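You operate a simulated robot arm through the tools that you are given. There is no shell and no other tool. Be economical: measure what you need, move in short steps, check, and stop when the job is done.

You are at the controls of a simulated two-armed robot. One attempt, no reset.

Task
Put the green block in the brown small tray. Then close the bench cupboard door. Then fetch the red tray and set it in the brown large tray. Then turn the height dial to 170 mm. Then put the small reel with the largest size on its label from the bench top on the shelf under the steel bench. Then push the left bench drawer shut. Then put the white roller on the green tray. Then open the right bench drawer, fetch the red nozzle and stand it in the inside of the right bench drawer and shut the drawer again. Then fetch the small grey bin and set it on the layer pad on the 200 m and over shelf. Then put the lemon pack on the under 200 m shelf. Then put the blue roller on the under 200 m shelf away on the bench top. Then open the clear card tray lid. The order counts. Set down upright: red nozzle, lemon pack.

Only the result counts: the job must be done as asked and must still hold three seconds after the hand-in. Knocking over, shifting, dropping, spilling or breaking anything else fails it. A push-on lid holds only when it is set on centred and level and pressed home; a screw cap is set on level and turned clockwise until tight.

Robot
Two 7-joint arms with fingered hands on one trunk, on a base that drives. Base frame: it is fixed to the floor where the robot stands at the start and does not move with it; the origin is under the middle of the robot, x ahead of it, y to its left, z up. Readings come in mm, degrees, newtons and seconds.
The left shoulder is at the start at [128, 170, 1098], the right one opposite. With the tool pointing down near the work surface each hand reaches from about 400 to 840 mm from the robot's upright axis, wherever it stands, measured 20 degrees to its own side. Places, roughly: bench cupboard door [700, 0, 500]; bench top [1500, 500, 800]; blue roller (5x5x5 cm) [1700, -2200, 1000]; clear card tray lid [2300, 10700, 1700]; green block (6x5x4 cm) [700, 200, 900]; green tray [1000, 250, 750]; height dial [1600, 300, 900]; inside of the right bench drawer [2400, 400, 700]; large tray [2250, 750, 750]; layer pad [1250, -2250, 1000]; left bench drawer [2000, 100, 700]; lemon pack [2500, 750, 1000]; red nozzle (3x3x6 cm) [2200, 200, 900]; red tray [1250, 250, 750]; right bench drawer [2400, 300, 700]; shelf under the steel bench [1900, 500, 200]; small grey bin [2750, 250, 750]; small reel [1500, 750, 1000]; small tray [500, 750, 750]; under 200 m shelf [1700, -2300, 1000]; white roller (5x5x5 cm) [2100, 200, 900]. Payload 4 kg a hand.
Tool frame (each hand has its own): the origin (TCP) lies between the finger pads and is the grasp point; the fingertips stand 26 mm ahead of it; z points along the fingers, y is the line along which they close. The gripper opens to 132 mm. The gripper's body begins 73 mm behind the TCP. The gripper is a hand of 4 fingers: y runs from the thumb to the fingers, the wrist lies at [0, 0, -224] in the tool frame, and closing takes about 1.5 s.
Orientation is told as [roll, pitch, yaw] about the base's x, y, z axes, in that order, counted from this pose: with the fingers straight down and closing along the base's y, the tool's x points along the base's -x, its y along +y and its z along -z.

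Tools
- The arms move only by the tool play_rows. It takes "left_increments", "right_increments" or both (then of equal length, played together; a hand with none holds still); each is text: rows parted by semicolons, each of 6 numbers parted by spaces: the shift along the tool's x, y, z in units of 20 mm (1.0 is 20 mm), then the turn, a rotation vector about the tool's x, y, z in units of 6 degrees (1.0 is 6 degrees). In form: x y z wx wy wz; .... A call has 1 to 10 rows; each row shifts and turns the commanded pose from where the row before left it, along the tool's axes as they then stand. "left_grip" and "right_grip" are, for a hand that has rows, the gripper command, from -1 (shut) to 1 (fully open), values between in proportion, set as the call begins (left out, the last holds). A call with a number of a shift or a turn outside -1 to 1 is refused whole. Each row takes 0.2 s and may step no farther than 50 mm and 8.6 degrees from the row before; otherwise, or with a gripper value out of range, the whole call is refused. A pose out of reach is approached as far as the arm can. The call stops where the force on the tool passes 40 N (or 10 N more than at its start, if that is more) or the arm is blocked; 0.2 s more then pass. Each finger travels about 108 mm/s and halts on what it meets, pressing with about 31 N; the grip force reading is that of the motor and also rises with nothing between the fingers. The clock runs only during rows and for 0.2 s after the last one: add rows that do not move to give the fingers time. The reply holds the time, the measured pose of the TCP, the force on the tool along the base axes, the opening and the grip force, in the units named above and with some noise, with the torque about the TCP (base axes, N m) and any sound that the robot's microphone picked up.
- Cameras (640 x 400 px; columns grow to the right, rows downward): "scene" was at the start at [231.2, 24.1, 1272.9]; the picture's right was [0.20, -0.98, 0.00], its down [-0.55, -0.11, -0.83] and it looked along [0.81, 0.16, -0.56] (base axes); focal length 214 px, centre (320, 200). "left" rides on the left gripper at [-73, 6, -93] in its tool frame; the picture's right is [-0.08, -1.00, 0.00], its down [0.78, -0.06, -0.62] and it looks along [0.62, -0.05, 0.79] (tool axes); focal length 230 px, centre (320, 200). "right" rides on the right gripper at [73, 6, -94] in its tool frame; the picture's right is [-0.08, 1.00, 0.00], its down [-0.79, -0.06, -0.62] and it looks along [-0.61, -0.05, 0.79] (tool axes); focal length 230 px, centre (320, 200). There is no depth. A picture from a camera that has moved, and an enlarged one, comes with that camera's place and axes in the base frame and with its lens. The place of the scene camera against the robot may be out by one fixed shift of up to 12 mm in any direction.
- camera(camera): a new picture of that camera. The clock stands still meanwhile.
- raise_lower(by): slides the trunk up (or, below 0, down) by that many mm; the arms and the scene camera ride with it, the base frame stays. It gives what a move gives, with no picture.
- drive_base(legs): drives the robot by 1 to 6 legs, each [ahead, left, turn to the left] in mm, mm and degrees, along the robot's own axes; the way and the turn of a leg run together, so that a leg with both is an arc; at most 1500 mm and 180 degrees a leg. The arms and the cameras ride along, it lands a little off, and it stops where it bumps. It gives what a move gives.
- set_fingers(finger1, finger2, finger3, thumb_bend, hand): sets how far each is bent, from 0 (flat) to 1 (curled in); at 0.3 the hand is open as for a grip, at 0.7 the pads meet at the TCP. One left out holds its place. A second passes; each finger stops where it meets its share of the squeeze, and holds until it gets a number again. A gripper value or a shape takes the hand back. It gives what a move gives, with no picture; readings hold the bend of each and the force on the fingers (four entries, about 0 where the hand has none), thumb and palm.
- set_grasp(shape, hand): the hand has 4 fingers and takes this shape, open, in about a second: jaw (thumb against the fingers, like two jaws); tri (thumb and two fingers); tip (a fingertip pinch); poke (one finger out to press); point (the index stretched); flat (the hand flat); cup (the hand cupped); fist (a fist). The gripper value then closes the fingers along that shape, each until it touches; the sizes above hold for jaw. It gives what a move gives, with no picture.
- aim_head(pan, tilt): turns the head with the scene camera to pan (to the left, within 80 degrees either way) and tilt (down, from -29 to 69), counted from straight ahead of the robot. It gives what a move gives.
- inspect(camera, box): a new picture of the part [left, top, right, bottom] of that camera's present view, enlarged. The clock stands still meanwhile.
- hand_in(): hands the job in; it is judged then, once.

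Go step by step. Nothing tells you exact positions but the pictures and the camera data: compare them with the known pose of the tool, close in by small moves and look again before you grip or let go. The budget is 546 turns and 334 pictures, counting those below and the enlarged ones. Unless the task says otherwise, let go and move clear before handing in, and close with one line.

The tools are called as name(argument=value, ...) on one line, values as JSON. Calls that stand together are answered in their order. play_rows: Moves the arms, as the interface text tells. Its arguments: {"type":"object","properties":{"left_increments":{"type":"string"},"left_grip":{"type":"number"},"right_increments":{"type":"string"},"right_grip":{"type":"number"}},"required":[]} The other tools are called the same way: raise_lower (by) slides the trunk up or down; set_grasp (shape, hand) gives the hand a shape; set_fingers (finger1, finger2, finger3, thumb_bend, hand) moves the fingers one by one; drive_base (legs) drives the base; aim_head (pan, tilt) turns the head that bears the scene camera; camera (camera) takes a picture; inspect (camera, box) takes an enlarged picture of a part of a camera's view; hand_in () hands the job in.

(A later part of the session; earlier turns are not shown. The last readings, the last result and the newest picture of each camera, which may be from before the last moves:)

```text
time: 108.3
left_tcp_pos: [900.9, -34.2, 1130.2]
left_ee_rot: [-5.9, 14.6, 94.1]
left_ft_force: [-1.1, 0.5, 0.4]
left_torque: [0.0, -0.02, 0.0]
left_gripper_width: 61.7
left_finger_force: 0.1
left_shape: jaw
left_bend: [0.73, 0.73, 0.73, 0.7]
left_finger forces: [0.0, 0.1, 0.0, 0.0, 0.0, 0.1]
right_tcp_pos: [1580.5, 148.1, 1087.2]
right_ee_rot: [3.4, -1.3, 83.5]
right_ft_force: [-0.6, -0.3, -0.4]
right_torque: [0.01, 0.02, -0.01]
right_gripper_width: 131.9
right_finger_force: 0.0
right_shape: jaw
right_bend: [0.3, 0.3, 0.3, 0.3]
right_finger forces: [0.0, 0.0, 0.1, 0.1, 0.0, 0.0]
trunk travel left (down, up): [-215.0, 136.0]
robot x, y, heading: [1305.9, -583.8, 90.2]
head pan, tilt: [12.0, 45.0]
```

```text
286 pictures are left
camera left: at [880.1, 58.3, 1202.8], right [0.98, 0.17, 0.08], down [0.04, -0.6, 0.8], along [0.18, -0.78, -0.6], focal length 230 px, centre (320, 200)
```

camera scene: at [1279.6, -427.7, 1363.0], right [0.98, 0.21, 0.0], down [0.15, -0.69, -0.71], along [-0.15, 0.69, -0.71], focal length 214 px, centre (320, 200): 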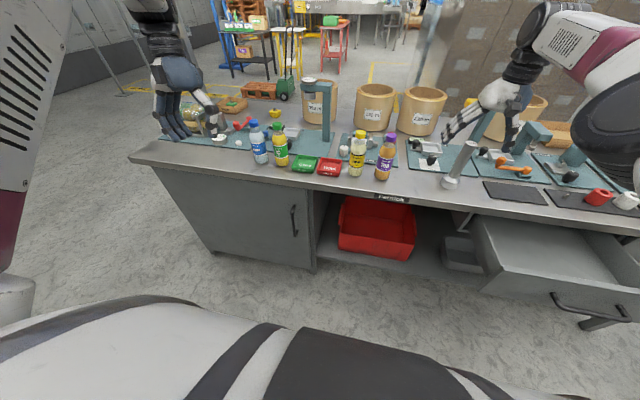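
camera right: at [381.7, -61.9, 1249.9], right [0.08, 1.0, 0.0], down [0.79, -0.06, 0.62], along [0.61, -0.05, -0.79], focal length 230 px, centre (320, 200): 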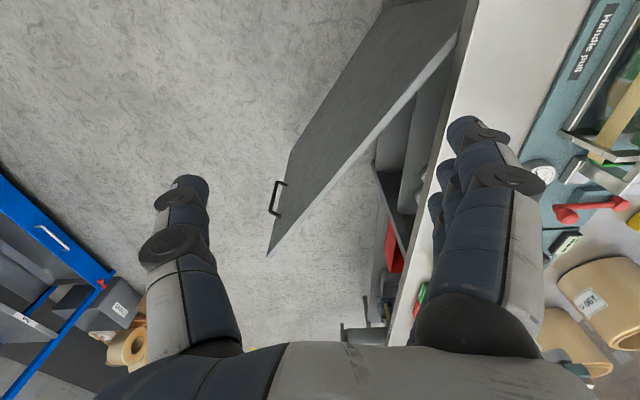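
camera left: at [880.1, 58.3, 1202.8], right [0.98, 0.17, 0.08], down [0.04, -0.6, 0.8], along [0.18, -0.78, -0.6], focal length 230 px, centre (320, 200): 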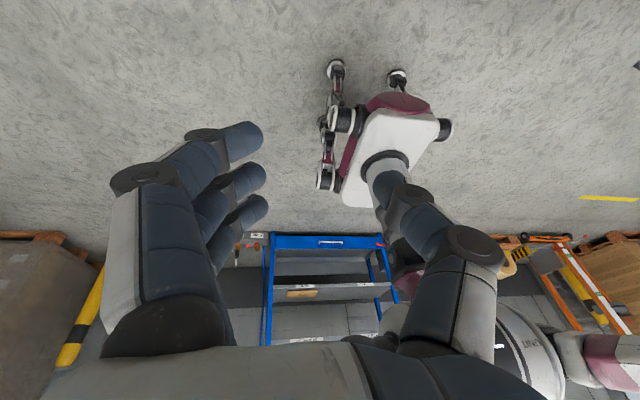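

The base footprint is about 260 mm ahead of its axis. I'll bring the left hand over the red tray, straightening it and then turning it so it closes along base y.

play_rows(left_increments="0 0 0 -0.33 -0.8 0;0 0 0 -0.33 -0.8 0;0 0 0 -0.33 -0.8 0;-0.73 -0.95 0 0 0 0;-0.73 -0.95 0 0 0 0;-0.73 -0.95 0 0 0 0;-0.73 -0.95 0 0 0 0;-0.73 -0.95 0 0 0 0;-0.73 -0.95 0 0 0 0;-0.73 -0.95 0 0 0 0", left_grip=1)

play_rows(left_increments="-0.73 -0.95 0 0 0 0;-0.73 -0.95 0 0 0 0;-0.73 -0.95 0 0 0 0;-0.73 -0.95 0 0 0 0;-0.73 -0.95 0 0 0 0;-0.73 -0.95 0 0 0 0;-0.73 -0.95 0 0 0 0;-0.73 -0.95 0 0 0 0")

play_rows(left_increments="0 0 0 0 0 1;0 0 0 0 0 1;0 0 0 0 0 1;0 0 0 0 0 1;0 0 0 0 0 1;0 0 0 0 0 1;0 0 0 0 0 1;0 0 0 0 0 1;0 0 0 0 0 1;0 0 0 0 0 1")

```text
time: 110.5
left_tcp_pos: [1026.8, 78.0, 1130.3]
left_ee_rot: [0.1, 0.3, 94.9]
left_ft_force: [0.4, -0.8, 0.8]
left_torque: [0.0, 0.01, -0.01]
left_gripper_width: 131.8
left_finger_force: 0.1
left_shape: jaw
left_bend: [0.3, 0.3, 0.3, 0.3]
left_finger forces: [0.0, 0.0, 0.1, 0.0, 0.0, 0.0]
right_tcp_pos: [1580.1, 148.1, 1085.2]
right_ee_rot: [3.4, -1.4, 83.6]
right_ft_force: [0.3, 0.3, 0.1]
right_torque: [0.0, 0.02, 0.04]
right_gripper_width: 131.8
right_finger_force: 0.0
right_shape: jaw
right_bend: [0.3, 0.3, 0.3, 0.3]
right_finger forces: [0.0, 0.0, 0.0, 0.0, 0.1, 0.1]
trunk travel left (down, up): [-215.0, 136.0]
robot x, y, heading: [1305.6, -581.7, 90.2]
head pan, tilt: [12.0, 45.0]
```

```text
time: 112.3
left_tcp_pos: [1154.3, 126.7, 1122.7]
left_ee_rot: [0.2, 0.0, 95.0]
left_ft_force: [0.1, 0.0, 0.7]
left_torque: [0.05, 0.03, 0.02]
left_gripper_width: 131.8
left_finger_force: 0.0
left_shape: jaw
left_bend: [0.3, 0.3, 0.3, 0.3]
left_finger forces: [0.0, 0.0, 0.0, 0.0, 0.0, 0.0]
left hand out of reach, approached as far as the arm can: row 4, 5, 6, 7, 8
right_tcp_pos: [1581.3, 146.8, 1087.2]
right_ee_rot: [3.4, -1.4, 83.6]
right_ft_force: [-1.2, 0.4, -0.6]
right_torque: [0.07, 0.01, 0.04]
right_gripper_width: 131.8
right_finger_force: 0.0
right_shape: jaw
right_bend: [0.3, 0.3, 0.3, 0.3]
right_finger forces: [0.1, 0.1, 0.0, 0.0, 0.0, 0.1]
trunk travel left (down, up): [-215.0, 136.0]
robot x, y, heading: [1304.0, -579.8, 90.1]
head pan, tilt: [12.0, 45.0]
```

```text
time: 114.5
left_tcp_pos: [1152.8, 126.6, 1123.4]
left_ee_rot: [0.0, 0.3, 34.7]
left_ft_force: [0.8, -0.5, -0.9]
left_torque: [0.01, -0.02, 0.0]
left_gripper_width: 131.9
left_finger_force: 0.1
left_shape: jaw
left_bend: [0.3, 0.3, 0.3, 0.3]
left_finger forces: [0.1, 0.1, 0.1, 0.1, 0.0, 0.1]
right_tcp_pos: [1579.9, 147.8, 1087.1]
right_ee_rot: [3.4, -1.4, 83.8]
right_ft_force: [-0.5, -0.3, 1.0]
right_torque: [0.0, -0.02, 0.0]
right_gripper_width: 131.5
right_finger_force: 0.1
right_shape: jaw
right_bend: [0.3, 0.3, 0.3, 0.3]
right_finger forces: [0.0, 0.1, 0.0, 0.0, 0.0, 0.1]
trunk travel left (down, up): [-215.0, 136.0]
robot x, y, heading: [1306.5, -581.1, 90.2]
head pan, tilt: [12.0, 45.0]
```

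The left arm is near its limit, so I'll finish the turn, lift the right hand, then drive closer.

play_rows(left_increments="0 0 0 0 0 1;0 0 0 0 0 1;0 0 0 0 0 1;0 0 0 0 0 1;0 0 0 0 0 1;0 0 0 0 0 0.8", right_increments="0 0 -1 0 0 0;0 0 -1 0 0 0;0.5 0 -1 0 0 0;1 0 -1 0 0 0;1 0 0 0 0 0;1 0 0 0 0 0")

camera(camera="left")

```text
time: 115.9
left_tcp_pos: [1152.7, 126.3, 1123.7]
left_ee_rot: [0.0, 0.3, 0.0]
left_ft_force: [0.6, 1.5, 0.1]
left_torque: [0.04, -0.02, 0.0]
left_gripper_width: 132.0
left_finger_force: 0.1
left_shape: jaw
left_bend: [0.3, 0.3, 0.3, 0.3]
left_finger forces: [0.1, 0.1, 0.0, 0.0, 0.0, 0.1]
right_tcp_pos: [1575.7, 71.5, 1165.8]
right_ee_rot: [3.5, -1.6, 83.6]
right_ft_force: [0.2, -0.4, 0.1]
right_torque: [0.04, -0.01, -0.02]
right_gripper_width: 131.9
right_finger_force: 0.1
right_shape: jaw
right_bend: [0.3, 0.3, 0.3, 0.3]
right_finger forces: [0.0, 0.0, 0.0, 0.0, 0.1, 0.1]
right hand out of reach, approached as far as the arm can: row 1
trunk travel left (down, up): [-215.0, 136.0]
robot x, y, heading: [1302.4, -580.4, 90.5]
head pan, tilt: [12.0, 45.0]
```

```text
285 pictures are left
camera left: at [1226.5, 132.4, 1217.3], right [0.08, -1.0, 0.0], down [-0.78, -0.06, 0.62], along [-0.62, -0.05, -0.79], focal length 230 px, centre (320, 200)
```

left: 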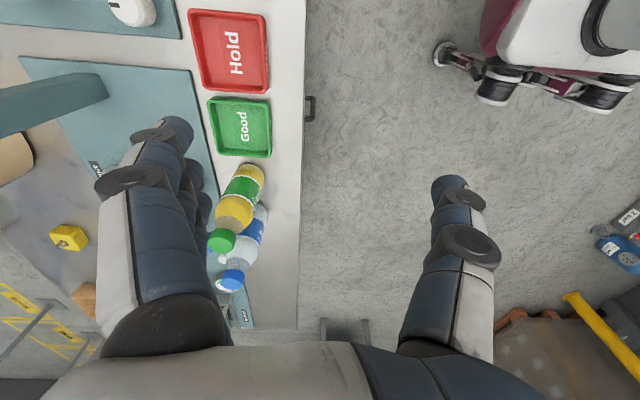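

The red tray spans about x 1140–1223, y 195–285, and the hand is aligned with it. I'll drive 120 mm closer, then position to pinch its front wall.

drive_base(legs=[[120, 0, 0]])

play_rows(left_increments="-0.3 -0.6 1 0 0 0;-0.3 -0.6 1 0 0 0;-0.3 -0.6 1 0 0 0;-0.3 -0.5 1 0 0 0;-0.3 -0.3 1 0 0 0;0 0 1 0 0 0;0 0 1 0 0 0", left_grip=-0.05)

camera(camera="left")

```text
time: 117.1
left_tcp_pos: [1152.9, 247.1, 1121.8]
left_ee_rot: [0.0, 0.2, 0.0]
left_ft_force: [0.3, 1.0, -0.5]
left_torque: [-0.01, 0.01, 0.02]
left_gripper_width: 131.8
left_finger_force: 0.1
left_shape: jaw
left_bend: [0.3, 0.3, 0.3, 0.3]
left_finger forces: [0.2, 0.0, 0.1, 0.0, 0.0, 0.0]
right_tcp_pos: [1577.5, 189.9, 1164.3]
right_ee_rot: [3.2, -1.4, 83.6]
right_ft_force: [-0.3, 0.3, 0.0]
right_torque: [0.0, 0.03, 0.0]
right_gripper_width: 132.0
right_finger_force: 0.0
right_shape: jaw
right_bend: [0.3, 0.3, 0.3, 0.3]
right_finger forces: [0.0, 0.1, 0.1, 0.1, 0.1, 0.0]
trunk travel left (down, up): [-215.0, 136.0]
robot x, y, heading: [1303.0, -464.1, 90.2]
head pan, tilt: [12.0, 45.0]
```

```text
time: 118.7
left_tcp_pos: [1182.9, 192.8, 982.6]
left_ee_rot: [-0.1, 0.3, 0.1]
left_ft_force: [0.7, -0.6, 0.2]
left_torque: [0.0, 0.01, 0.02]
left_gripper_width: 63.3
left_finger_force: 0.1
left_shape: jaw
left_bend: [0.73, 0.73, 0.73, 0.7]
left_finger forces: [0.0, 0.0, 0.0, 0.0, 0.0, 0.0]
right_tcp_pos: [1575.2, 189.2, 1162.9]
right_ee_rot: [3.3, -1.4, 83.5]
right_ft_force: [-0.2, 0.5, 0.0]
right_torque: [0.02, 0.02, -0.03]
right_gripper_width: 131.8
right_finger_force: 0.1
right_shape: jaw
right_bend: [0.3, 0.3, 0.3, 0.3]
right_finger forces: [0.0, 0.1, 0.0, 0.1, 0.1, 0.1]
trunk travel left (down, up): [-215.0, 136.0]
robot x, y, heading: [1300.4, -461.3, 90.2]
head pan, tilt: [12.0, 45.0]
```

```text
284 pictures are left
camera left: at [1256.8, 200.3, 1076.1], right [0.08, -1.0, 0.0], down [-0.78, -0.06, 0.62], along [-0.62, -0.05, -0.79], focal length 230 px, centre (320, 200)
```

left: 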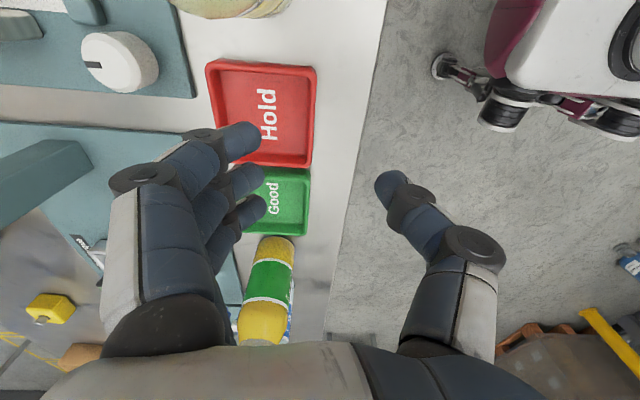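

The wall at y≈200 is located, but three fingers nearly fill the tray's width. I'll switch to the two-finger "tri" shape and look.

set_grasp(hand="left", shape="tri")

play_rows(left_increments="0 0 0 0 0 0;0 0 0 0 0 0;0 0 0 0 0 0", left_grip=0)

camera(camera="left")

```text
time: 119.6
left_tcp_pos: [1182.9, 194.7, 982.4]
left_ee_rot: [-0.2, 0.2, 0.1]
left_ft_force: [-0.6, -0.5, 0.4]
left_torque: [0.0, 0.02, -0.02]
left_gripper_width: 131.9
left_finger_force: 0.0
left_shape: tri
left_bend: [0.3, 0.3, 0.0, 0.3]
left_finger forces: [0.0, 0.1, 0.0, 0.0, 0.0, 0.0]
right_tcp_pos: [1576.1, 189.6, 1164.1]
right_ee_rot: [3.4, -1.4, 83.5]
right_ft_force: [0.6, 0.1, 0.6]
right_torque: [0.02, -0.02, 0.01]
right_gripper_width: 131.8
right_finger_force: 0.2
right_shape: jaw
right_bend: [0.3, 0.3, 0.3, 0.3]
right_finger forces: [0.0, 0.0, 0.1, 0.0, 0.0, 0.0]
trunk travel left (down, up): [-215.0, 136.0]
robot x, y, heading: [1308.4, -463.5, 90.0]
head pan, tilt: [12.0, 45.0]
```

```text
time: 120.4
left_tcp_pos: [1182.2, 194.6, 982.0]
left_ee_rot: [-0.1, 0.2, 0.0]
left_ft_force: [-0.9, 0.0, 0.0]
left_torque: [-0.01, -0.02, 0.0]
left_gripper_width: 66.4
left_finger_force: 0.1
left_shape: tri
left_bend: [0.73, 0.73, 0.0, 0.7]
left_finger forces: [0.0, 0.0, 0.0, 0.0, 0.1, 0.1]
right_tcp_pos: [1576.7, 189.3, 1163.1]
right_ee_rot: [3.5, -1.4, 83.4]
right_ft_force: [-0.8, -0.7, 0.2]
right_torque: [0.01, -0.02, -0.02]
right_gripper_width: 131.7
right_finger_force: 0.1
right_shape: jaw
right_bend: [0.3, 0.3, 0.3, 0.3]
right_finger forces: [0.0, 0.1, 0.0, 0.0, 0.1, 0.0]
trunk travel left (down, up): [-215.0, 136.0]
robot x, y, heading: [1303.1, -462.9, 90.0]
head pan, tilt: [12.0, 45.0]
```

```text
283 pictures are left
camera left: at [1256.7, 200.2, 1076.5], right [0.08, -1.0, 0.0], down [-0.78, -0.06, 0.62], along [-0.62, -0.05, -0.79], focal length 230 px, centre (320, 200)
```

left: 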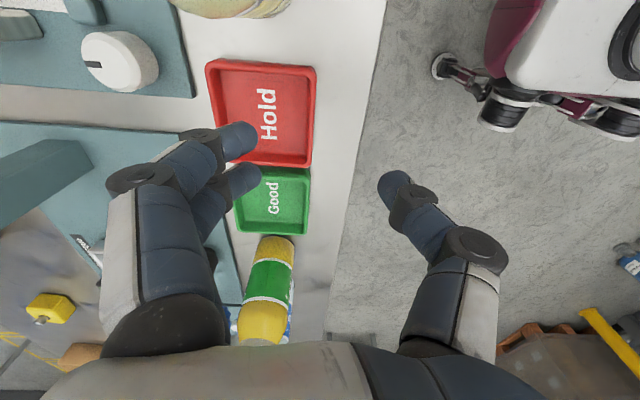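

I want to see where the third, flat finger points before descending.

inspect(camera="scene", box=[200, 60, 420, 200])

```text
2.86 times, centred on (310, 130) of scene
camera zoom: at [1279.5, -309.0, 1363.1], right [0.98, 0.21, 0.0], down [0.15, -0.69, -0.71], along [-0.15, 0.69, -0.71], focal length 613 px, centre (349, 400)
```

zoom: 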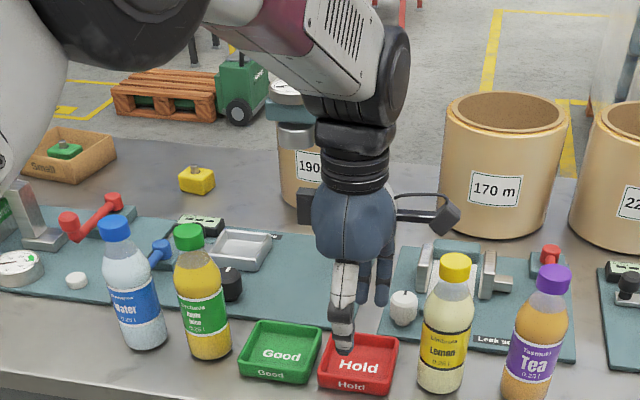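

Let me check the "tip" shape instead.

set_grasp(hand="left", shape="tip")

play_rows(left_increments="0 0 0 0 0 0;0 0 0 0 0 0;0 0 0 0 0 0", left_grip=0)

camera(camera="left")

```text
time: 121.3
left_tcp_pos: [1183.3, 194.7, 983.6]
left_ee_rot: [-0.1, 0.2, -0.1]
left_ft_force: [0.2, 0.4, -0.6]
left_torque: [-0.01, 0.0, 0.02]
left_gripper_width: 132.0
left_finger_force: 0.1
left_shape: tip
left_bend: [0.0, 0.3, 0.0, 0.3]
left_finger forces: [0.0, 0.0, 0.0, 0.0, 0.1, 0.0]
right_tcp_pos: [1576.6, 189.9, 1163.7]
right_ee_rot: [3.4, -1.4, 83.5]
right_ft_force: [0.1, 0.0, -0.7]
right_torque: [0.0, -0.01, -0.02]
right_gripper_width: 132.1
right_finger_force: 0.2
right_shape: jaw
right_bend: [0.3, 0.3, 0.3, 0.3]
right_finger forces: [0.1, 0.1, 0.0, 0.1, 0.0, 0.1]
trunk travel left (down, up): [-215.0, 136.0]
robot x, y, heading: [1302.7, -458.6, 90.1]
head pan, tilt: [12.0, 45.0]
```

```text
time: 122.1
left_tcp_pos: [1182.7, 194.1, 982.7]
left_ee_rot: [-0.2, 0.2, 0.1]
left_ft_force: [0.7, 0.5, -0.3]
left_torque: [-0.02, -0.01, 0.01]
left_gripper_width: 66.7
left_finger_force: 0.0
left_shape: tip
left_bend: [0.0, 0.73, 0.0, 0.7]
left_finger forces: [0.0, 0.1, 0.1, 0.1, 0.1, 0.0]
right_tcp_pos: [1576.3, 190.9, 1163.7]
right_ee_rot: [3.4, -1.4, 83.5]
right_ft_force: [0.1, -0.1, -0.3]
right_torque: [-0.04, 0.0, 0.01]
right_gripper_width: 131.8
right_finger_force: 0.1
right_shape: jaw
right_bend: [0.3, 0.3, 0.3, 0.3]
right_finger forces: [0.0, 0.1, 0.1, 0.0, 0.1, 0.1]
trunk travel left (down, up): [-215.0, 136.0]
robot x, y, heading: [1303.8, -465.7, 90.1]
head pan, tilt: [12.0, 45.0]
```

```text
281 pictures are left
camera left: at [1256.7, 200.2, 1076.5], right [0.08, -1.0, 0.0], down [-0.78, -0.06, 0.62], along [-0.62, -0.05, -0.79], focal length 230 px, centre (320, 200)
```

left: 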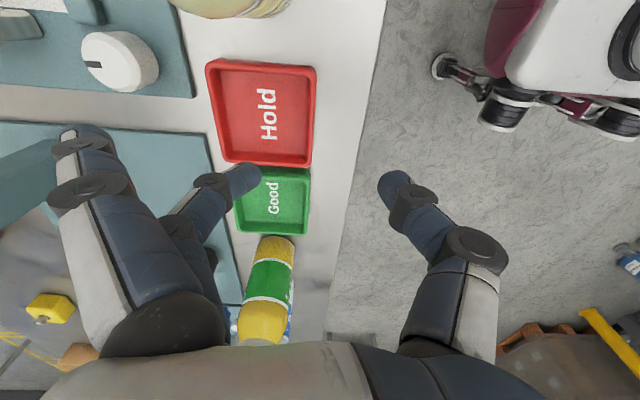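

The flat fingers splay outward and stay high, so "tri" is safe. I'll use it with a narrow opening and descend over the front wall.

set_grasp(hand="left", shape="tri")

play_rows(left_increments="0 0.3 0.8 0 0 0;0 0 0.8 0 0 0;0 0 0.8 0 0 0;0 0 0.8 0 0 0;0 0 0.7 0 0 0", left_grip=-0.2)

camera(camera="left")

inspect(camera="scene", box=[240, 100, 400, 200])

```text
time: 123.0
left_tcp_pos: [1182.6, 193.4, 983.7]
left_ee_rot: [-0.1, 0.2, 0.0]
left_ft_force: [1.2, -0.6, 0.6]
left_torque: [0.03, 0.01, -0.02]
left_gripper_width: 131.8
left_finger_force: 0.0
left_shape: tri
left_bend: [0.3, 0.3, 0.0, 0.3]
left_finger forces: [0.0, 0.0, 0.0, 0.0, 0.0, 0.0]
right_tcp_pos: [1576.2, 189.8, 1164.7]
right_ee_rot: [3.4, -1.3, 83.5]
right_ft_force: [1.0, 0.0, 0.3]
right_torque: [0.02, 0.01, -0.03]
right_gripper_width: 131.9
right_finger_force: 0.1
right_shape: jaw
right_bend: [0.3, 0.3, 0.3, 0.3]
right_finger forces: [0.0, 0.0, 0.0, 0.1, 0.1, 0.0]
trunk travel left (down, up): [-215.0, 136.0]
robot x, y, heading: [1302.4, -462.9, 90.0]
head pan, tilt: [12.0, 45.0]
```

```text
time: 124.2
left_tcp_pos: [1182.7, 200.3, 905.2]
left_ee_rot: [-0.1, 0.2, 0.1]
left_ft_force: [-0.2, -0.4, -0.2]
left_torque: [-0.01, 0.03, -0.01]
left_gripper_width: 53.6
left_finger_force: 0.0
left_shape: tri
left_bend: [0.73, 0.73, 0.0, 0.7]
left_finger forces: [0.0, 0.1, 0.0, 0.0, 0.0, 0.1]
right_tcp_pos: [1577.1, 191.3, 1163.5]
right_ee_rot: [3.3, -1.4, 83.5]
right_ft_force: [-0.2, 0.6, -0.8]
right_torque: [-0.01, 0.02, 0.0]
right_gripper_width: 131.9
right_finger_force: 0.1
right_shape: jaw
right_bend: [0.3, 0.3, 0.3, 0.3]
right_finger forces: [0.1, 0.1, 0.0, 0.0, 0.0, 0.0]
trunk travel left (down, up): [-215.0, 136.0]
robot x, y, heading: [1303.4, -460.5, 90.0]
head pan, tilt: [12.0, 45.0]
```

```text
280 pictures are left
camera left: at [1256.3, 206.1, 998.5], right [0.08, -1.0, 0.0], down [-0.78, -0.06, 0.62], along [-0.62, -0.05, -0.79], focal length 230 px, centre (320, 200)
```

left: 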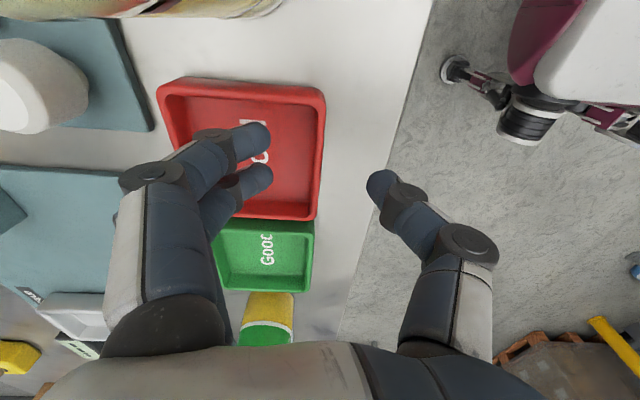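

```text
4.00 times, centred on (320, 150) of scene
camera zoom: at [1279.5, -308.7, 1363.0], right [0.98, 0.21, 0.0], down [0.15, -0.69, -0.71], along [-0.15, 0.69, -0.71], focal length 858 px, centre (320, 400)
```

zoom: 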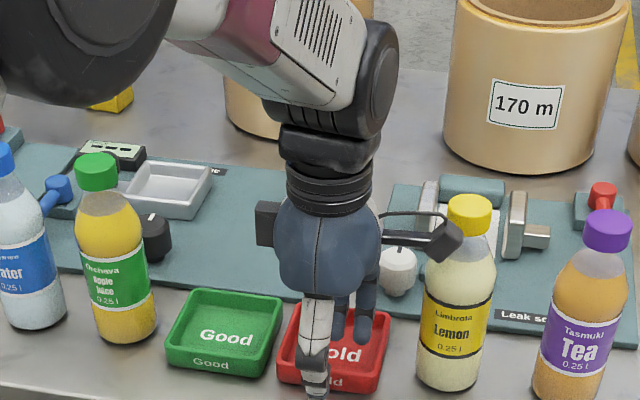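

The hand camera is close to the lemon bottle's neck. I'll turn slightly and shift left to clear it, then descend to pinch the wall.

play_rows(left_increments="0.4 0 0 0 0 0.5;0 0 0 0 0 0.5;0 0 0.5 0 0 0;0 0 0.45 0 0 0")

camera(camera="left")

inspect(camera="scene", box=[240, 100, 400, 200])

```text
time: 125.2
left_tcp_pos: [1174.6, 199.4, 885.3]
left_ee_rot: [-0.2, 0.1, -6.0]
left_ft_force: [-0.7, 0.9, 0.4]
left_torque: [0.02, 0.01, 0.01]
left_gripper_width: 53.3
left_finger_force: 0.0
left_shape: tri
left_bend: [0.73, 0.73, 0.0, 0.7]
left_finger forces: [0.0, 0.0, 0.1, 0.0, 0.0, 0.1]
right_tcp_pos: [1576.7, 189.6, 1163.7]
right_ee_rot: [3.5, -1.4, 83.6]
right_ft_force: [0.3, -0.5, 0.0]
right_torque: [-0.01, -0.02, -0.01]
right_gripper_width: 131.9
right_finger_force: 0.1
right_shape: jaw
right_bend: [0.3, 0.3, 0.3, 0.3]
right_finger forces: [0.0, 0.0, 0.0, 0.1, 0.1, 0.0]
trunk travel left (down, up): [-215.0, 136.0]
robot x, y, heading: [1304.8, -464.4, 89.9]
head pan, tilt: [12.0, 45.0]
```

```text
278 pictures are left
camera left: at [1248.4, 198.0, 980.0], right [-0.03, -1.0, 0.0], down [-0.79, 0.02, 0.62], along [-0.62, 0.02, -0.79], focal length 230 px, centre (320, 200)
```

left: 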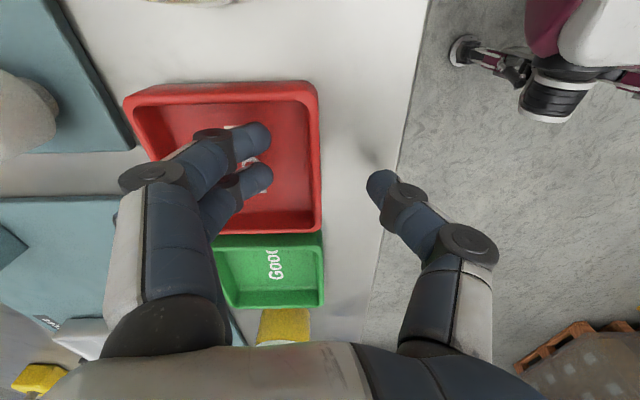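

```text
4.00 times, centred on (320, 150) of scene
camera zoom: at [1279.6, -308.9, 1363.1], right [0.98, 0.21, 0.0], down [0.15, -0.69, -0.71], along [-0.15, 0.69, -0.71], focal length 858 px, centre (320, 400)
```

zoom: 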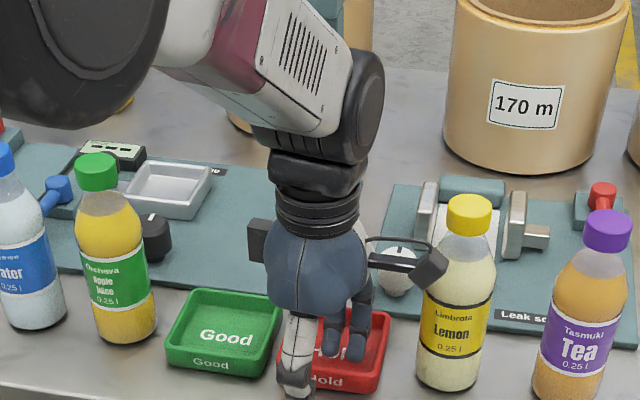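

The fingers are inside and the thumb outside the front wall. I'll close now.

play_rows(left_increments="0 0 0 0 0 0;0 0 0 0 0 0;0 0 0 0 0 0;0 0 0 0 0 0;0 0 0 0 0 0", left_grip=-1)

camera(camera="left")

```text
time: 126.4
left_tcp_pos: [1174.1, 200.8, 885.6]
left_ee_rot: [0.0, 0.2, -6.0]
left_ft_force: [-1.3, -1.1, -0.2]
left_torque: [0.08, 0.1, 0.09]
left_gripper_width: 0.1
left_finger_force: 30.6
left_shape: tri
left_bend: [0.71, 0.71, 0.06, 0.7]
left_finger forces: [10.7, 16.8, 0.7, 0.0, 28.6, 0.1]
right_tcp_pos: [1577.2, 190.2, 1163.3]
right_ee_rot: [3.3, -1.3, 83.5]
right_ft_force: [0.2, -0.8, -1.2]
right_torque: [0.02, -0.03, -0.01]
right_gripper_width: 131.8
right_finger_force: 0.0
right_shape: jaw
right_bend: [0.3, 0.3, 0.3, 0.3]
right_finger forces: [0.0, 0.1, 0.0, 0.0, 0.0, 0.0]
trunk travel left (down, up): [-215.0, 136.0]
robot x, y, heading: [1304.4, -461.4, 90.1]
head pan, tilt: [12.0, 45.0]
```

```text
276 pictures are left
camera left: at [1248.3, 197.9, 980.0], right [-0.03, -1.0, 0.0], down [-0.79, 0.02, 0.62], along [-0.62, 0.02, -0.79], focal length 230 px, centre (320, 200)
```

left: 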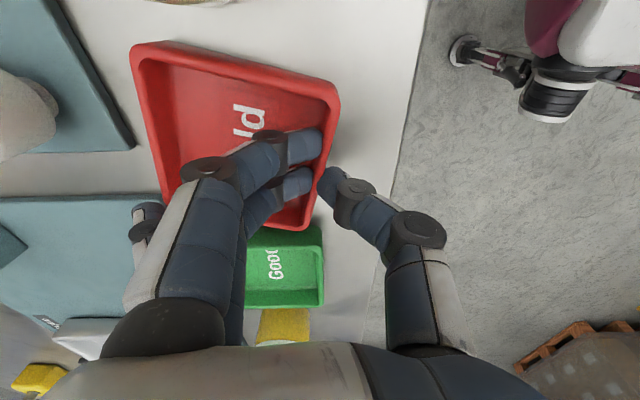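

The tray wall is pinched, so I'll lift.

play_rows(left_increments="0 0 -0.4 0 0 0;0 0 -0.6 0 0 0;0 0 -1 0 0 0;0 0 -1 0 0 0;0 0 -1 0 0 0;0 0 -1 0 0 0;0 0 -1 0 0 0;0 0 -1 0 0 0;0 0 -1 0 0 0;0 0 -1 0 0 0")

camera(camera="left")

camera(camera="scene")

```text
time: 128.6
left_tcp_pos: [1175.6, 200.7, 1066.7]
left_ee_rot: [-0.1, 0.2, -6.0]
left_ft_force: [0.5, 0.0, -4.7]
left_torque: [-0.1, 0.03, -0.03]
left_gripper_width: 0.0
left_finger_force: 30.8
left_shape: tri
left_bend: [0.71, 0.67, 0.26, 0.71]
left_finger forces: [11.3, 21.5, 0.0, 0.0, 31.4, 0.1]
right_tcp_pos: [1576.9, 190.4, 1163.5]
right_ee_rot: [3.4, -1.3, 83.6]
right_ft_force: [-0.5, 0.4, 0.2]
right_torque: [-0.03, 0.0, -0.02]
right_gripper_width: 132.0
right_finger_force: 0.1
right_shape: jaw
right_bend: [0.3, 0.3, 0.3, 0.3]
right_finger forces: [0.0, 0.0, 0.1, 0.0, 0.0, 0.0]
trunk travel left (down, up): [-215.0, 136.0]
robot x, y, heading: [1304.2, -463.4, 89.9]
head pan, tilt: [12.0, 45.0]
```

```text
275 pictures are left
camera left: at [1249.3, 198.9, 1160.3], right [-0.03, -1.0, 0.0], down [-0.79, 0.02, 0.62], along [-0.62, 0.02, -0.79], focal length 230 px, centre (320, 200)
```

left: 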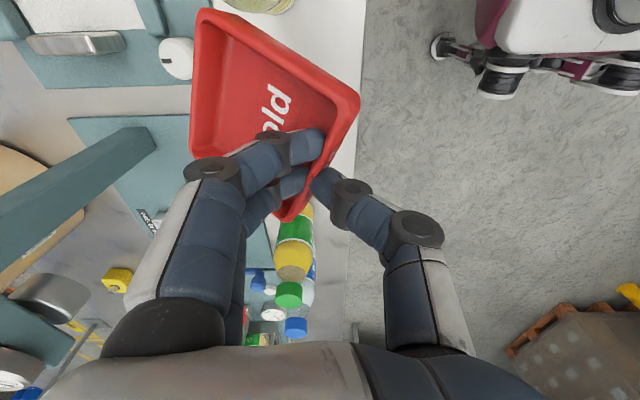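

```text
274 pictures are left
camera scene: at [1279.5, -309.0, 1363.1], right [0.98, 0.21, 0.0], down [0.15, -0.69, -0.71], along [-0.15, 0.69, -0.71], focal length 214 px, centre (320, 200)
```

scene: 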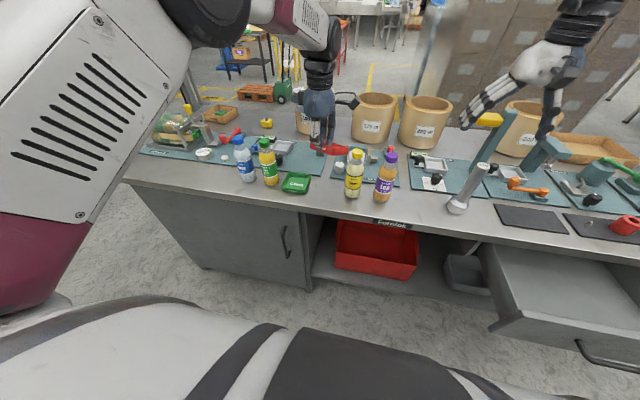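

The tray is lifted but turned in the pinch. I'll check whether it hangs level.

inspect(camera="scene", box=[260, 90, 400, 190])

```text
4.00 times, centred on (330, 140) of scene
camera zoom: at [1279.5, -309.0, 1363.1], right [0.98, 0.21, 0.0], down [0.15, -0.69, -0.71], along [-0.15, 0.69, -0.71], focal length 858 px, centre (280, 440)
```

zoom: 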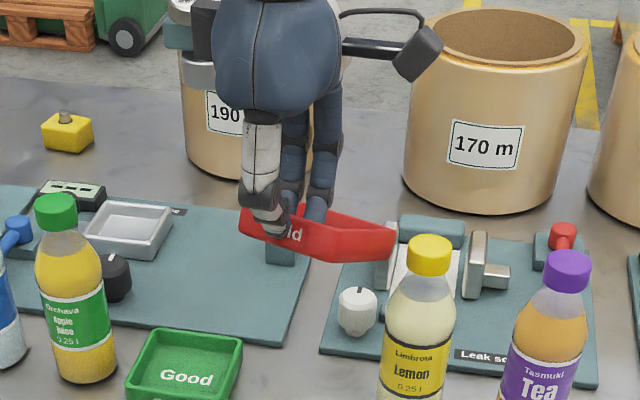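

The tray tilts a little but is held firmly. I'll raise, back off, and drive along to the large tray.

raise_lower(by=60)

drive_base(legs=[[-400, 0, 0], [0, -1050, 0]])

aim_head(pan=5, tilt=35)

camera(camera="scene")

```text
time: 129.6
left_tcp_pos: [1175.2, 201.0, 1125.0]
left_ee_rot: [-0.2, 0.2, -6.0]
left_ft_force: [-0.1, 0.8, -2.6]
left_torque: [-0.1, 0.1, -0.01]
left_gripper_width: 0.2
left_finger_force: 31.4
left_shape: tri
left_bend: [0.71, 0.67, 0.26, 0.71]
left_finger forces: [11.3, 21.5, 0.0, 0.0, 31.2, 0.1]
right_tcp_pos: [1576.8, 189.8, 1222.0]
right_ee_rot: [3.2, -1.3, 83.5]
right_ft_force: [0.3, 0.4, 0.9]
right_torque: [0.04, -0.01, 0.01]
right_gripper_width: 132.0
right_finger_force: 0.1
right_shape: jaw
right_bend: [0.3, 0.3, 0.3, 0.3]
right_finger forces: [0.0, 0.0, 0.1, 0.0, 0.0, 0.0]
trunk travel left (down, up): [-275.0, 76.0]
robot x, y, heading: [1305.2, -461.5, 89.9]
head pan, tilt: [12.0, 45.0]
```

```text
time: 141.2
left_tcp_pos: [2223.4, -196.4, 1125.6]
left_ee_rot: [-0.1, 0.2, -6.0]
left_ft_force: [-0.1, -1.0, -3.5]
left_torque: [-0.08, 0.07, 0.01]
left_gripper_width: 0.0
left_finger_force: 30.8
left_shape: tri
left_bend: [0.71, 0.67, 0.26, 0.71]
left_finger forces: [11.1, 21.6, 0.1, 0.1, 31.3, 0.0]
right_tcp_pos: [2625.4, -206.7, 1223.9]
right_ee_rot: [3.3, -1.4, 83.4]
right_ft_force: [-0.7, 0.2, 0.6]
right_torque: [0.02, 0.0, 0.01]
right_gripper_width: 132.0
right_finger_force: 0.1
right_shape: jaw
right_bend: [0.3, 0.3, 0.3, 0.3]
right_finger forces: [0.0, 0.0, 0.1, 0.0, 0.0, 0.0]
trunk travel left (down, up): [-275.0, 76.0]
robot x, y, heading: [2356.7, -857.9, 90.0]
head pan, tilt: [12.0, 45.0]
```

```text
time: 141.9
left_tcp_pos: [2224.4, -195.4, 1126.1]
left_ee_rot: [-0.1, 0.2, -6.0]
left_ft_force: [0.8, -0.4, -3.0]
left_torque: [-0.12, 0.07, 0.02]
left_gripper_width: 0.0
left_finger_force: 30.6
left_shape: tri
left_bend: [0.71, 0.67, 0.26, 0.71]
left_finger forces: [11.2, 21.5, 0.0, 0.0, 31.0, 0.0]
right_tcp_pos: [2625.5, -205.3, 1223.3]
right_ee_rot: [3.2, -1.4, 83.4]
right_ft_force: [0.3, 0.3, -0.1]
right_torque: [-0.01, -0.03, -0.01]
right_gripper_width: 131.9
right_finger_force: 0.0
right_shape: jaw
right_bend: [0.3, 0.3, 0.3, 0.3]
right_finger forces: [0.1, 0.0, 0.0, 0.0, 0.0, 0.0]
trunk travel left (down, up): [-275.0, 76.0]
robot x, y, heading: [2354.9, -856.9, 90.3]
head pan, tilt: [5.0, 35.0]
```

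```text
272 pictures are left
camera scene: at [2337.8, -718.7, 1439.1], right [1.0, 0.09, 0.0], down [0.05, -0.57, -0.82], along [-0.07, 0.82, -0.57], focal length 214 px, centre (320, 200)
```

scene: 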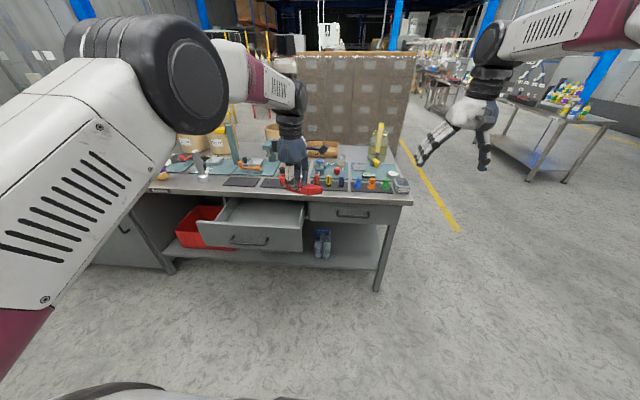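

I'll drive up to the bench edge, with both hands high and clear of everything on it.

drive_base(legs=[[0, -65, -0.3], [640, 0, 0]])

camera(camera="scene")

camera(camera="left")

```text
time: 146.3
left_tcp_pos: [2293.3, 443.1, 1127.4]
left_ee_rot: [-0.1, 0.2, -6.2]
left_ft_force: [-0.2, -0.2, -3.6]
left_torque: [-0.13, 0.09, 0.03]
left_gripper_width: 0.0
left_finger_force: 30.5
left_shape: tri
left_bend: [0.71, 0.67, 0.26, 0.71]
left_finger forces: [11.2, 21.4, 0.0, 0.0, 31.2, 0.0]
right_tcp_pos: [2694.4, 432.5, 1223.8]
right_ee_rot: [3.3, -1.4, 83.3]
right_ft_force: [-0.3, -0.4, 0.5]
right_torque: [0.02, 0.03, -0.02]
right_gripper_width: 132.0
right_finger_force: 0.1
right_shape: jaw
right_bend: [0.3, 0.3, 0.3, 0.3]
right_finger forces: [0.0, 0.0, 0.1, 0.0, 0.1, 0.0]
trunk travel left (down, up): [-275.0, 76.0]
robot x, y, heading: [2419.5, -217.2, 90.0]
head pan, tilt: [5.0, 35.0]
```

```text
271 pictures are left
camera scene: at [2404.7, -79.7, 1439.1], right [1.0, 0.09, 0.0], down [0.05, -0.57, -0.82], along [-0.07, 0.82, -0.57], focal length 214 px, centre (320, 200)
```

scene: 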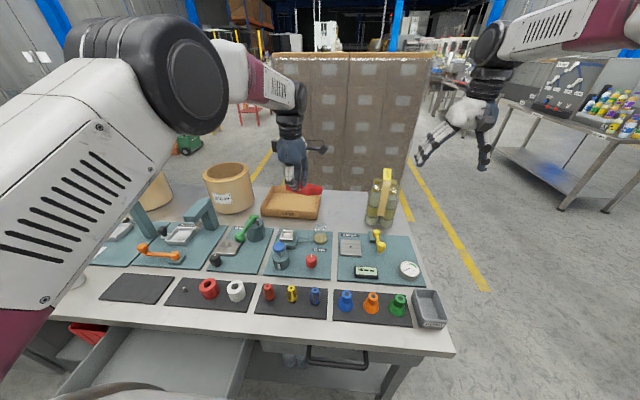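

```text
270 pictures are left
camera left: at [2366.7, 441.7, 1219.3], right [-0.03, -1.0, 0.0], down [-0.79, 0.03, 0.62], along [-0.62, 0.02, -0.79], focal length 230 px, centre (320, 200)
```

left: 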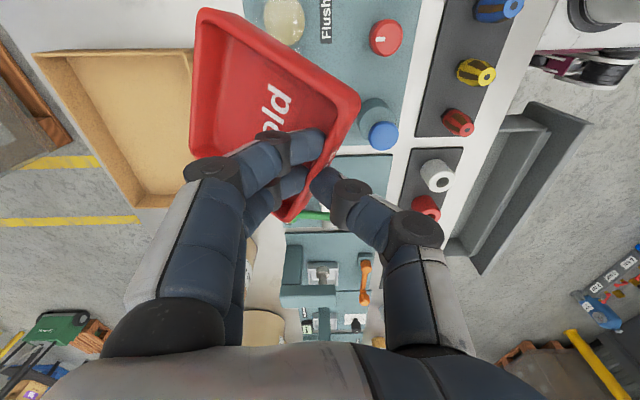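

The large tray's rim spans about x 2108–2343, y 590–780. I'll drive slightly closer, lower the trunk some, tilt the fingers forward to level the red tray, and extend over it.

drive_base(legs=[[50, 0, 0]])

raise_lower(by=-70)

play_rows(left_increments="0 0 0 -1 0 0;0 0 0 -1 0 0;0 0 0 -1 0 0;0.8 0 0 0 0 0;0.8 0.77 0.25 0 0 0;0.8 0.77 0.25 0 0 0;0.8 0.77 0.25 0 0 0;0.8 0.77 0.25 0 0 0;0.8 0.77 0.25 0 0 0;0.8 0.77 0.25 0 0 0")

camera(camera="left")

inspect(camera="scene", box=[180, 140, 420, 290])

```text
time: 147.2
left_tcp_pos: [2291.7, 494.0, 1123.4]
left_ee_rot: [-0.3, 0.2, -6.2]
left_ft_force: [-0.5, 0.8, -4.2]
left_torque: [-0.09, 0.08, -0.03]
left_gripper_width: 0.1
left_finger_force: 31.1
left_shape: tri
left_bend: [0.71, 0.67, 0.26, 0.71]
left_finger forces: [11.4, 21.4, 0.0, 0.1, 31.2, 0.0]
right_tcp_pos: [2695.0, 482.9, 1221.9]
right_ee_rot: [3.3, -1.3, 83.3]
right_ft_force: [0.6, -0.1, 0.2]
right_torque: [-0.04, -0.01, 0.05]
right_gripper_width: 131.8
right_finger_force: 0.0
right_shape: jaw
right_bend: [0.3, 0.3, 0.3, 0.3]
right_finger forces: [0.0, 0.0, 0.1, 0.0, 0.1, 0.0]
trunk travel left (down, up): [-275.0, 76.0]
robot x, y, heading: [2421.7, -168.7, 89.8]
head pan, tilt: [5.0, 35.0]
```

```text
time: 148.3
left_tcp_pos: [2293.0, 492.1, 1056.1]
left_ee_rot: [0.0, 0.2, -6.2]
left_ft_force: [0.2, -0.3, -3.1]
left_torque: [-0.04, 0.08, -0.01]
left_gripper_width: 0.2
left_finger_force: 31.2
left_shape: tri
left_bend: [0.71, 0.67, 0.26, 0.71]
left_finger forces: [11.1, 21.4, 0.0, 0.1, 31.1, 0.0]
right_tcp_pos: [2694.6, 481.1, 1154.9]
right_ee_rot: [3.4, -1.4, 83.2]
right_ft_force: [-0.2, -0.9, -0.2]
right_torque: [0.05, 0.0, 0.03]
right_gripper_width: 132.0
right_finger_force: 0.1
right_shape: jaw
right_bend: [0.3, 0.3, 0.3, 0.3]
right_finger forces: [0.1, 0.0, 0.0, 0.0, 0.0, 0.0]
trunk travel left (down, up): [-205.0, 146.0]
robot x, y, heading: [2421.1, -169.9, 90.0]
head pan, tilt: [5.0, 35.0]
```

```text
time: 150.5
left_tcp_pos: [2191.6, 602.7, 1056.1]
left_ee_rot: [17.8, 0.1, -6.3]
left_ft_force: [-0.7, -0.3, -3.5]
left_torque: [-0.16, 0.1, -0.02]
left_gripper_width: 0.0
left_finger_force: 31.0
left_shape: tri
left_bend: [0.71, 0.67, 0.26, 0.71]
left_finger forces: [10.8, 20.7, 0.0, 0.1, 31.1, 0.1]
right_tcp_pos: [2694.1, 482.2, 1152.8]
right_ee_rot: [3.3, -1.4, 83.3]
right_ft_force: [-0.8, 0.6, 0.2]
right_torque: [0.0, 0.01, -0.02]
right_gripper_width: 131.8
right_finger_force: 0.0
right_shape: jaw
right_bend: [0.3, 0.3, 0.3, 0.3]
right_finger forces: [0.0, 0.1, 0.0, 0.0, 0.1, 0.0]
trunk travel left (down, up): [-205.0, 146.0]
robot x, y, heading: [2420.5, -170.0, 89.7]
head pan, tilt: [5.0, 35.0]
```

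```text
269 pictures are left
camera left: at [2262.9, 572.1, 1147.3], right [-0.03, -0.95, -0.31], down [-0.81, -0.16, 0.57], along [-0.59, 0.26, -0.76], focal length 230 px, centre (320, 200)
```

left: 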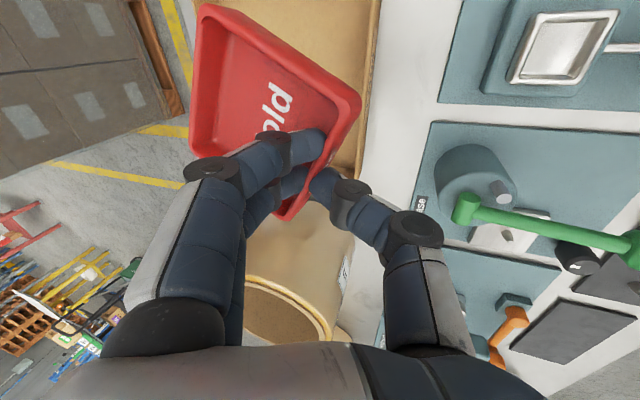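

```text
2.67 times, centred on (300, 215) of scene
camera zoom: at [2404.4, -1.9, 1367.4], right [1.0, 0.09, 0.0], down [0.05, -0.57, -0.82], along [-0.07, 0.82, -0.57], focal length 572 px, centre (373, 160)
```

zoom: 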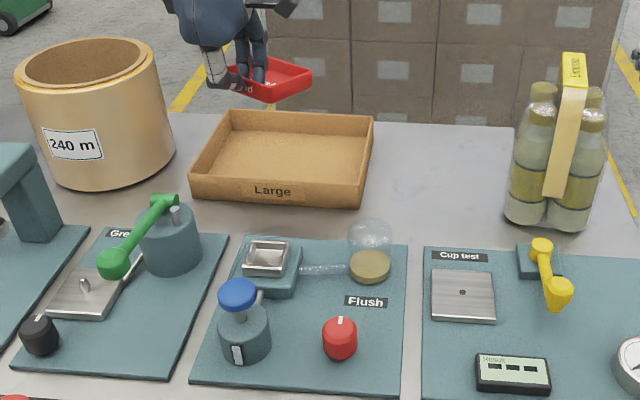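

The red tray hangs level over the large one but about 60 mm too near. I'll extend further and then descend.

play_rows(left_increments="0 0.71 0.23 0 0 0;0 0.71 0.23 0 0 0;0 0.71 0.23 0 0 0;0 0.71 0.23 0 0 0;0 -0.31 0.95 0 0 0;0 -0.31 0.95 0 0 0;0 -0.31 0.95 0 0 0;0 -0.31 0.95 0 0 0;0 -0.31 0.95 0 0 0")

camera(camera="left")

inspect(camera="scene", box=[180, 140, 420, 290])

```text
time: 152.5
left_tcp_pos: [2195.5, 630.0, 954.4]
left_ee_rot: [17.8, 0.2, -6.2]
left_ft_force: [0.6, 0.2, -3.6]
left_torque: [-0.14, 0.06, 0.03]
left_gripper_width: 0.0
left_finger_force: 30.9
left_shape: tri
left_bend: [0.71, 0.67, 0.26, 0.71]
left_finger forces: [10.5, 20.7, 0.0, 0.1, 30.7, 0.0]
left hand out of reach, approached as far as the arm can: row 3, 4
right_tcp_pos: [2695.0, 481.1, 1153.0]
right_ee_rot: [3.3, -1.3, 83.3]
right_ft_force: [-0.3, 0.1, 0.2]
right_torque: [0.01, -0.01, 0.02]
right_gripper_width: 131.8
right_finger_force: 0.1
right_shape: jaw
right_bend: [0.3, 0.3, 0.3, 0.3]
right_finger forces: [0.0, 0.0, 0.1, 0.1, 0.1, 0.0]
trunk travel left (down, up): [-205.0, 146.0]
robot x, y, heading: [2423.0, -171.2, 90.2]
head pan, tilt: [5.0, 35.0]
```

```text
267 pictures are left
camera left: at [2266.6, 598.8, 1046.0], right [-0.03, -0.95, -0.31], down [-0.81, -0.16, 0.57], along [-0.59, 0.26, -0.76], focal length 230 px, centre (320, 200)
```

left: 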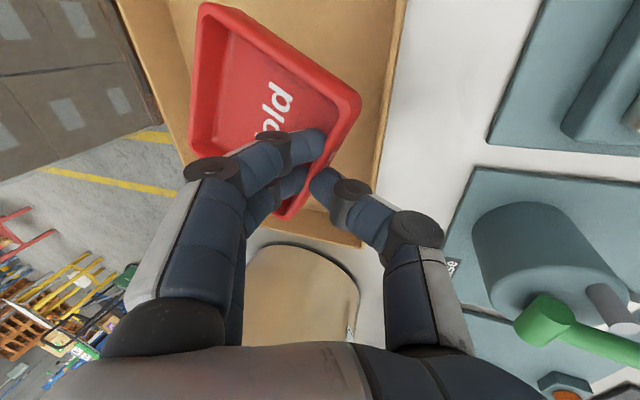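

```text
2.67 times, centred on (300, 215) of scene
camera zoom: at [2404.7, -2.3, 1367.5], right [1.0, 0.09, 0.0], down [0.05, -0.57, -0.82], along [-0.07, 0.82, -0.57], focal length 572 px, centre (373, 160)
```

zoom: 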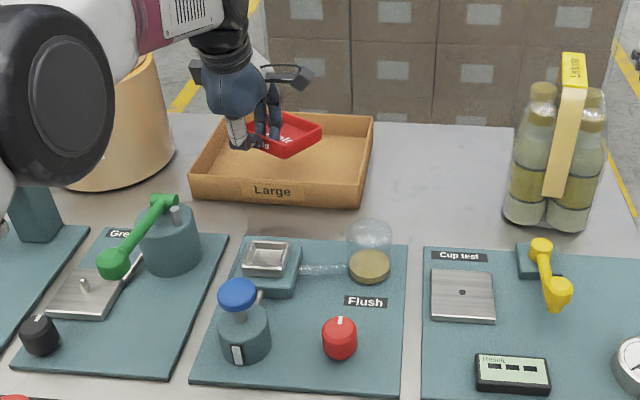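

The arm is at its reach limit, so I'll drive 35 mm closer to bring the tray fully inside the rim.

drive_base(legs=[[35, 0, 0]])

camera(camera="left")

inspect(camera="scene", box=[220, 150, 340, 225])

```text
time: 153.4
left_tcp_pos: [2195.8, 664.8, 954.1]
left_ee_rot: [17.8, 0.2, -6.2]
left_ft_force: [-0.1, -0.2, -4.1]
left_torque: [-0.18, 0.11, 0.0]
left_gripper_width: 0.0
left_finger_force: 31.2
left_shape: tri
left_bend: [0.71, 0.67, 0.26, 0.71]
left_finger forces: [10.7, 20.7, 0.0, 0.0, 30.9, 0.0]
right_tcp_pos: [2694.6, 516.6, 1153.1]
right_ee_rot: [3.3, -1.3, 83.3]
right_ft_force: [0.0, 0.3, -0.6]
right_torque: [-0.05, 0.0, 0.04]
right_gripper_width: 131.8
right_finger_force: 0.0
right_shape: jaw
right_bend: [0.3, 0.3, 0.3, 0.3]
right_finger forces: [0.0, 0.1, 0.0, 0.0, 0.1, 0.0]
trunk travel left (down, up): [-205.0, 146.0]
robot x, y, heading: [2416.7, -137.8, 89.8]
head pan, tilt: [5.0, 35.0]
```

```text
265 pictures are left
camera left: at [2267.1, 633.8, 1045.4], right [-0.03, -0.95, -0.3], down [-0.81, -0.16, 0.57], along [-0.59, 0.26, -0.76], focal length 230 px, centre (320, 200)
```

left: 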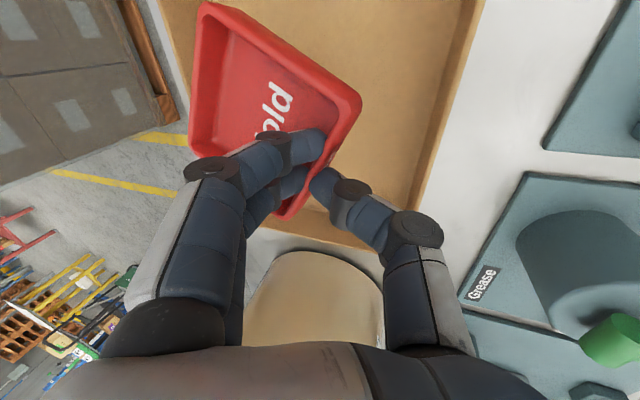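

```text
5.33 times, centred on (280, 188) of scene
camera zoom: at [2405.0, 33.1, 1367.5], right [1.0, 0.09, 0.0], down [0.05, -0.57, -0.82], along [-0.07, 0.82, -0.57], focal length 1144 px, centre (533, 267)
```

zoom: 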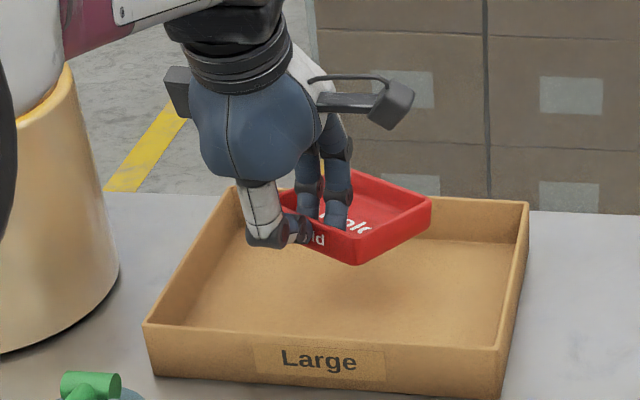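

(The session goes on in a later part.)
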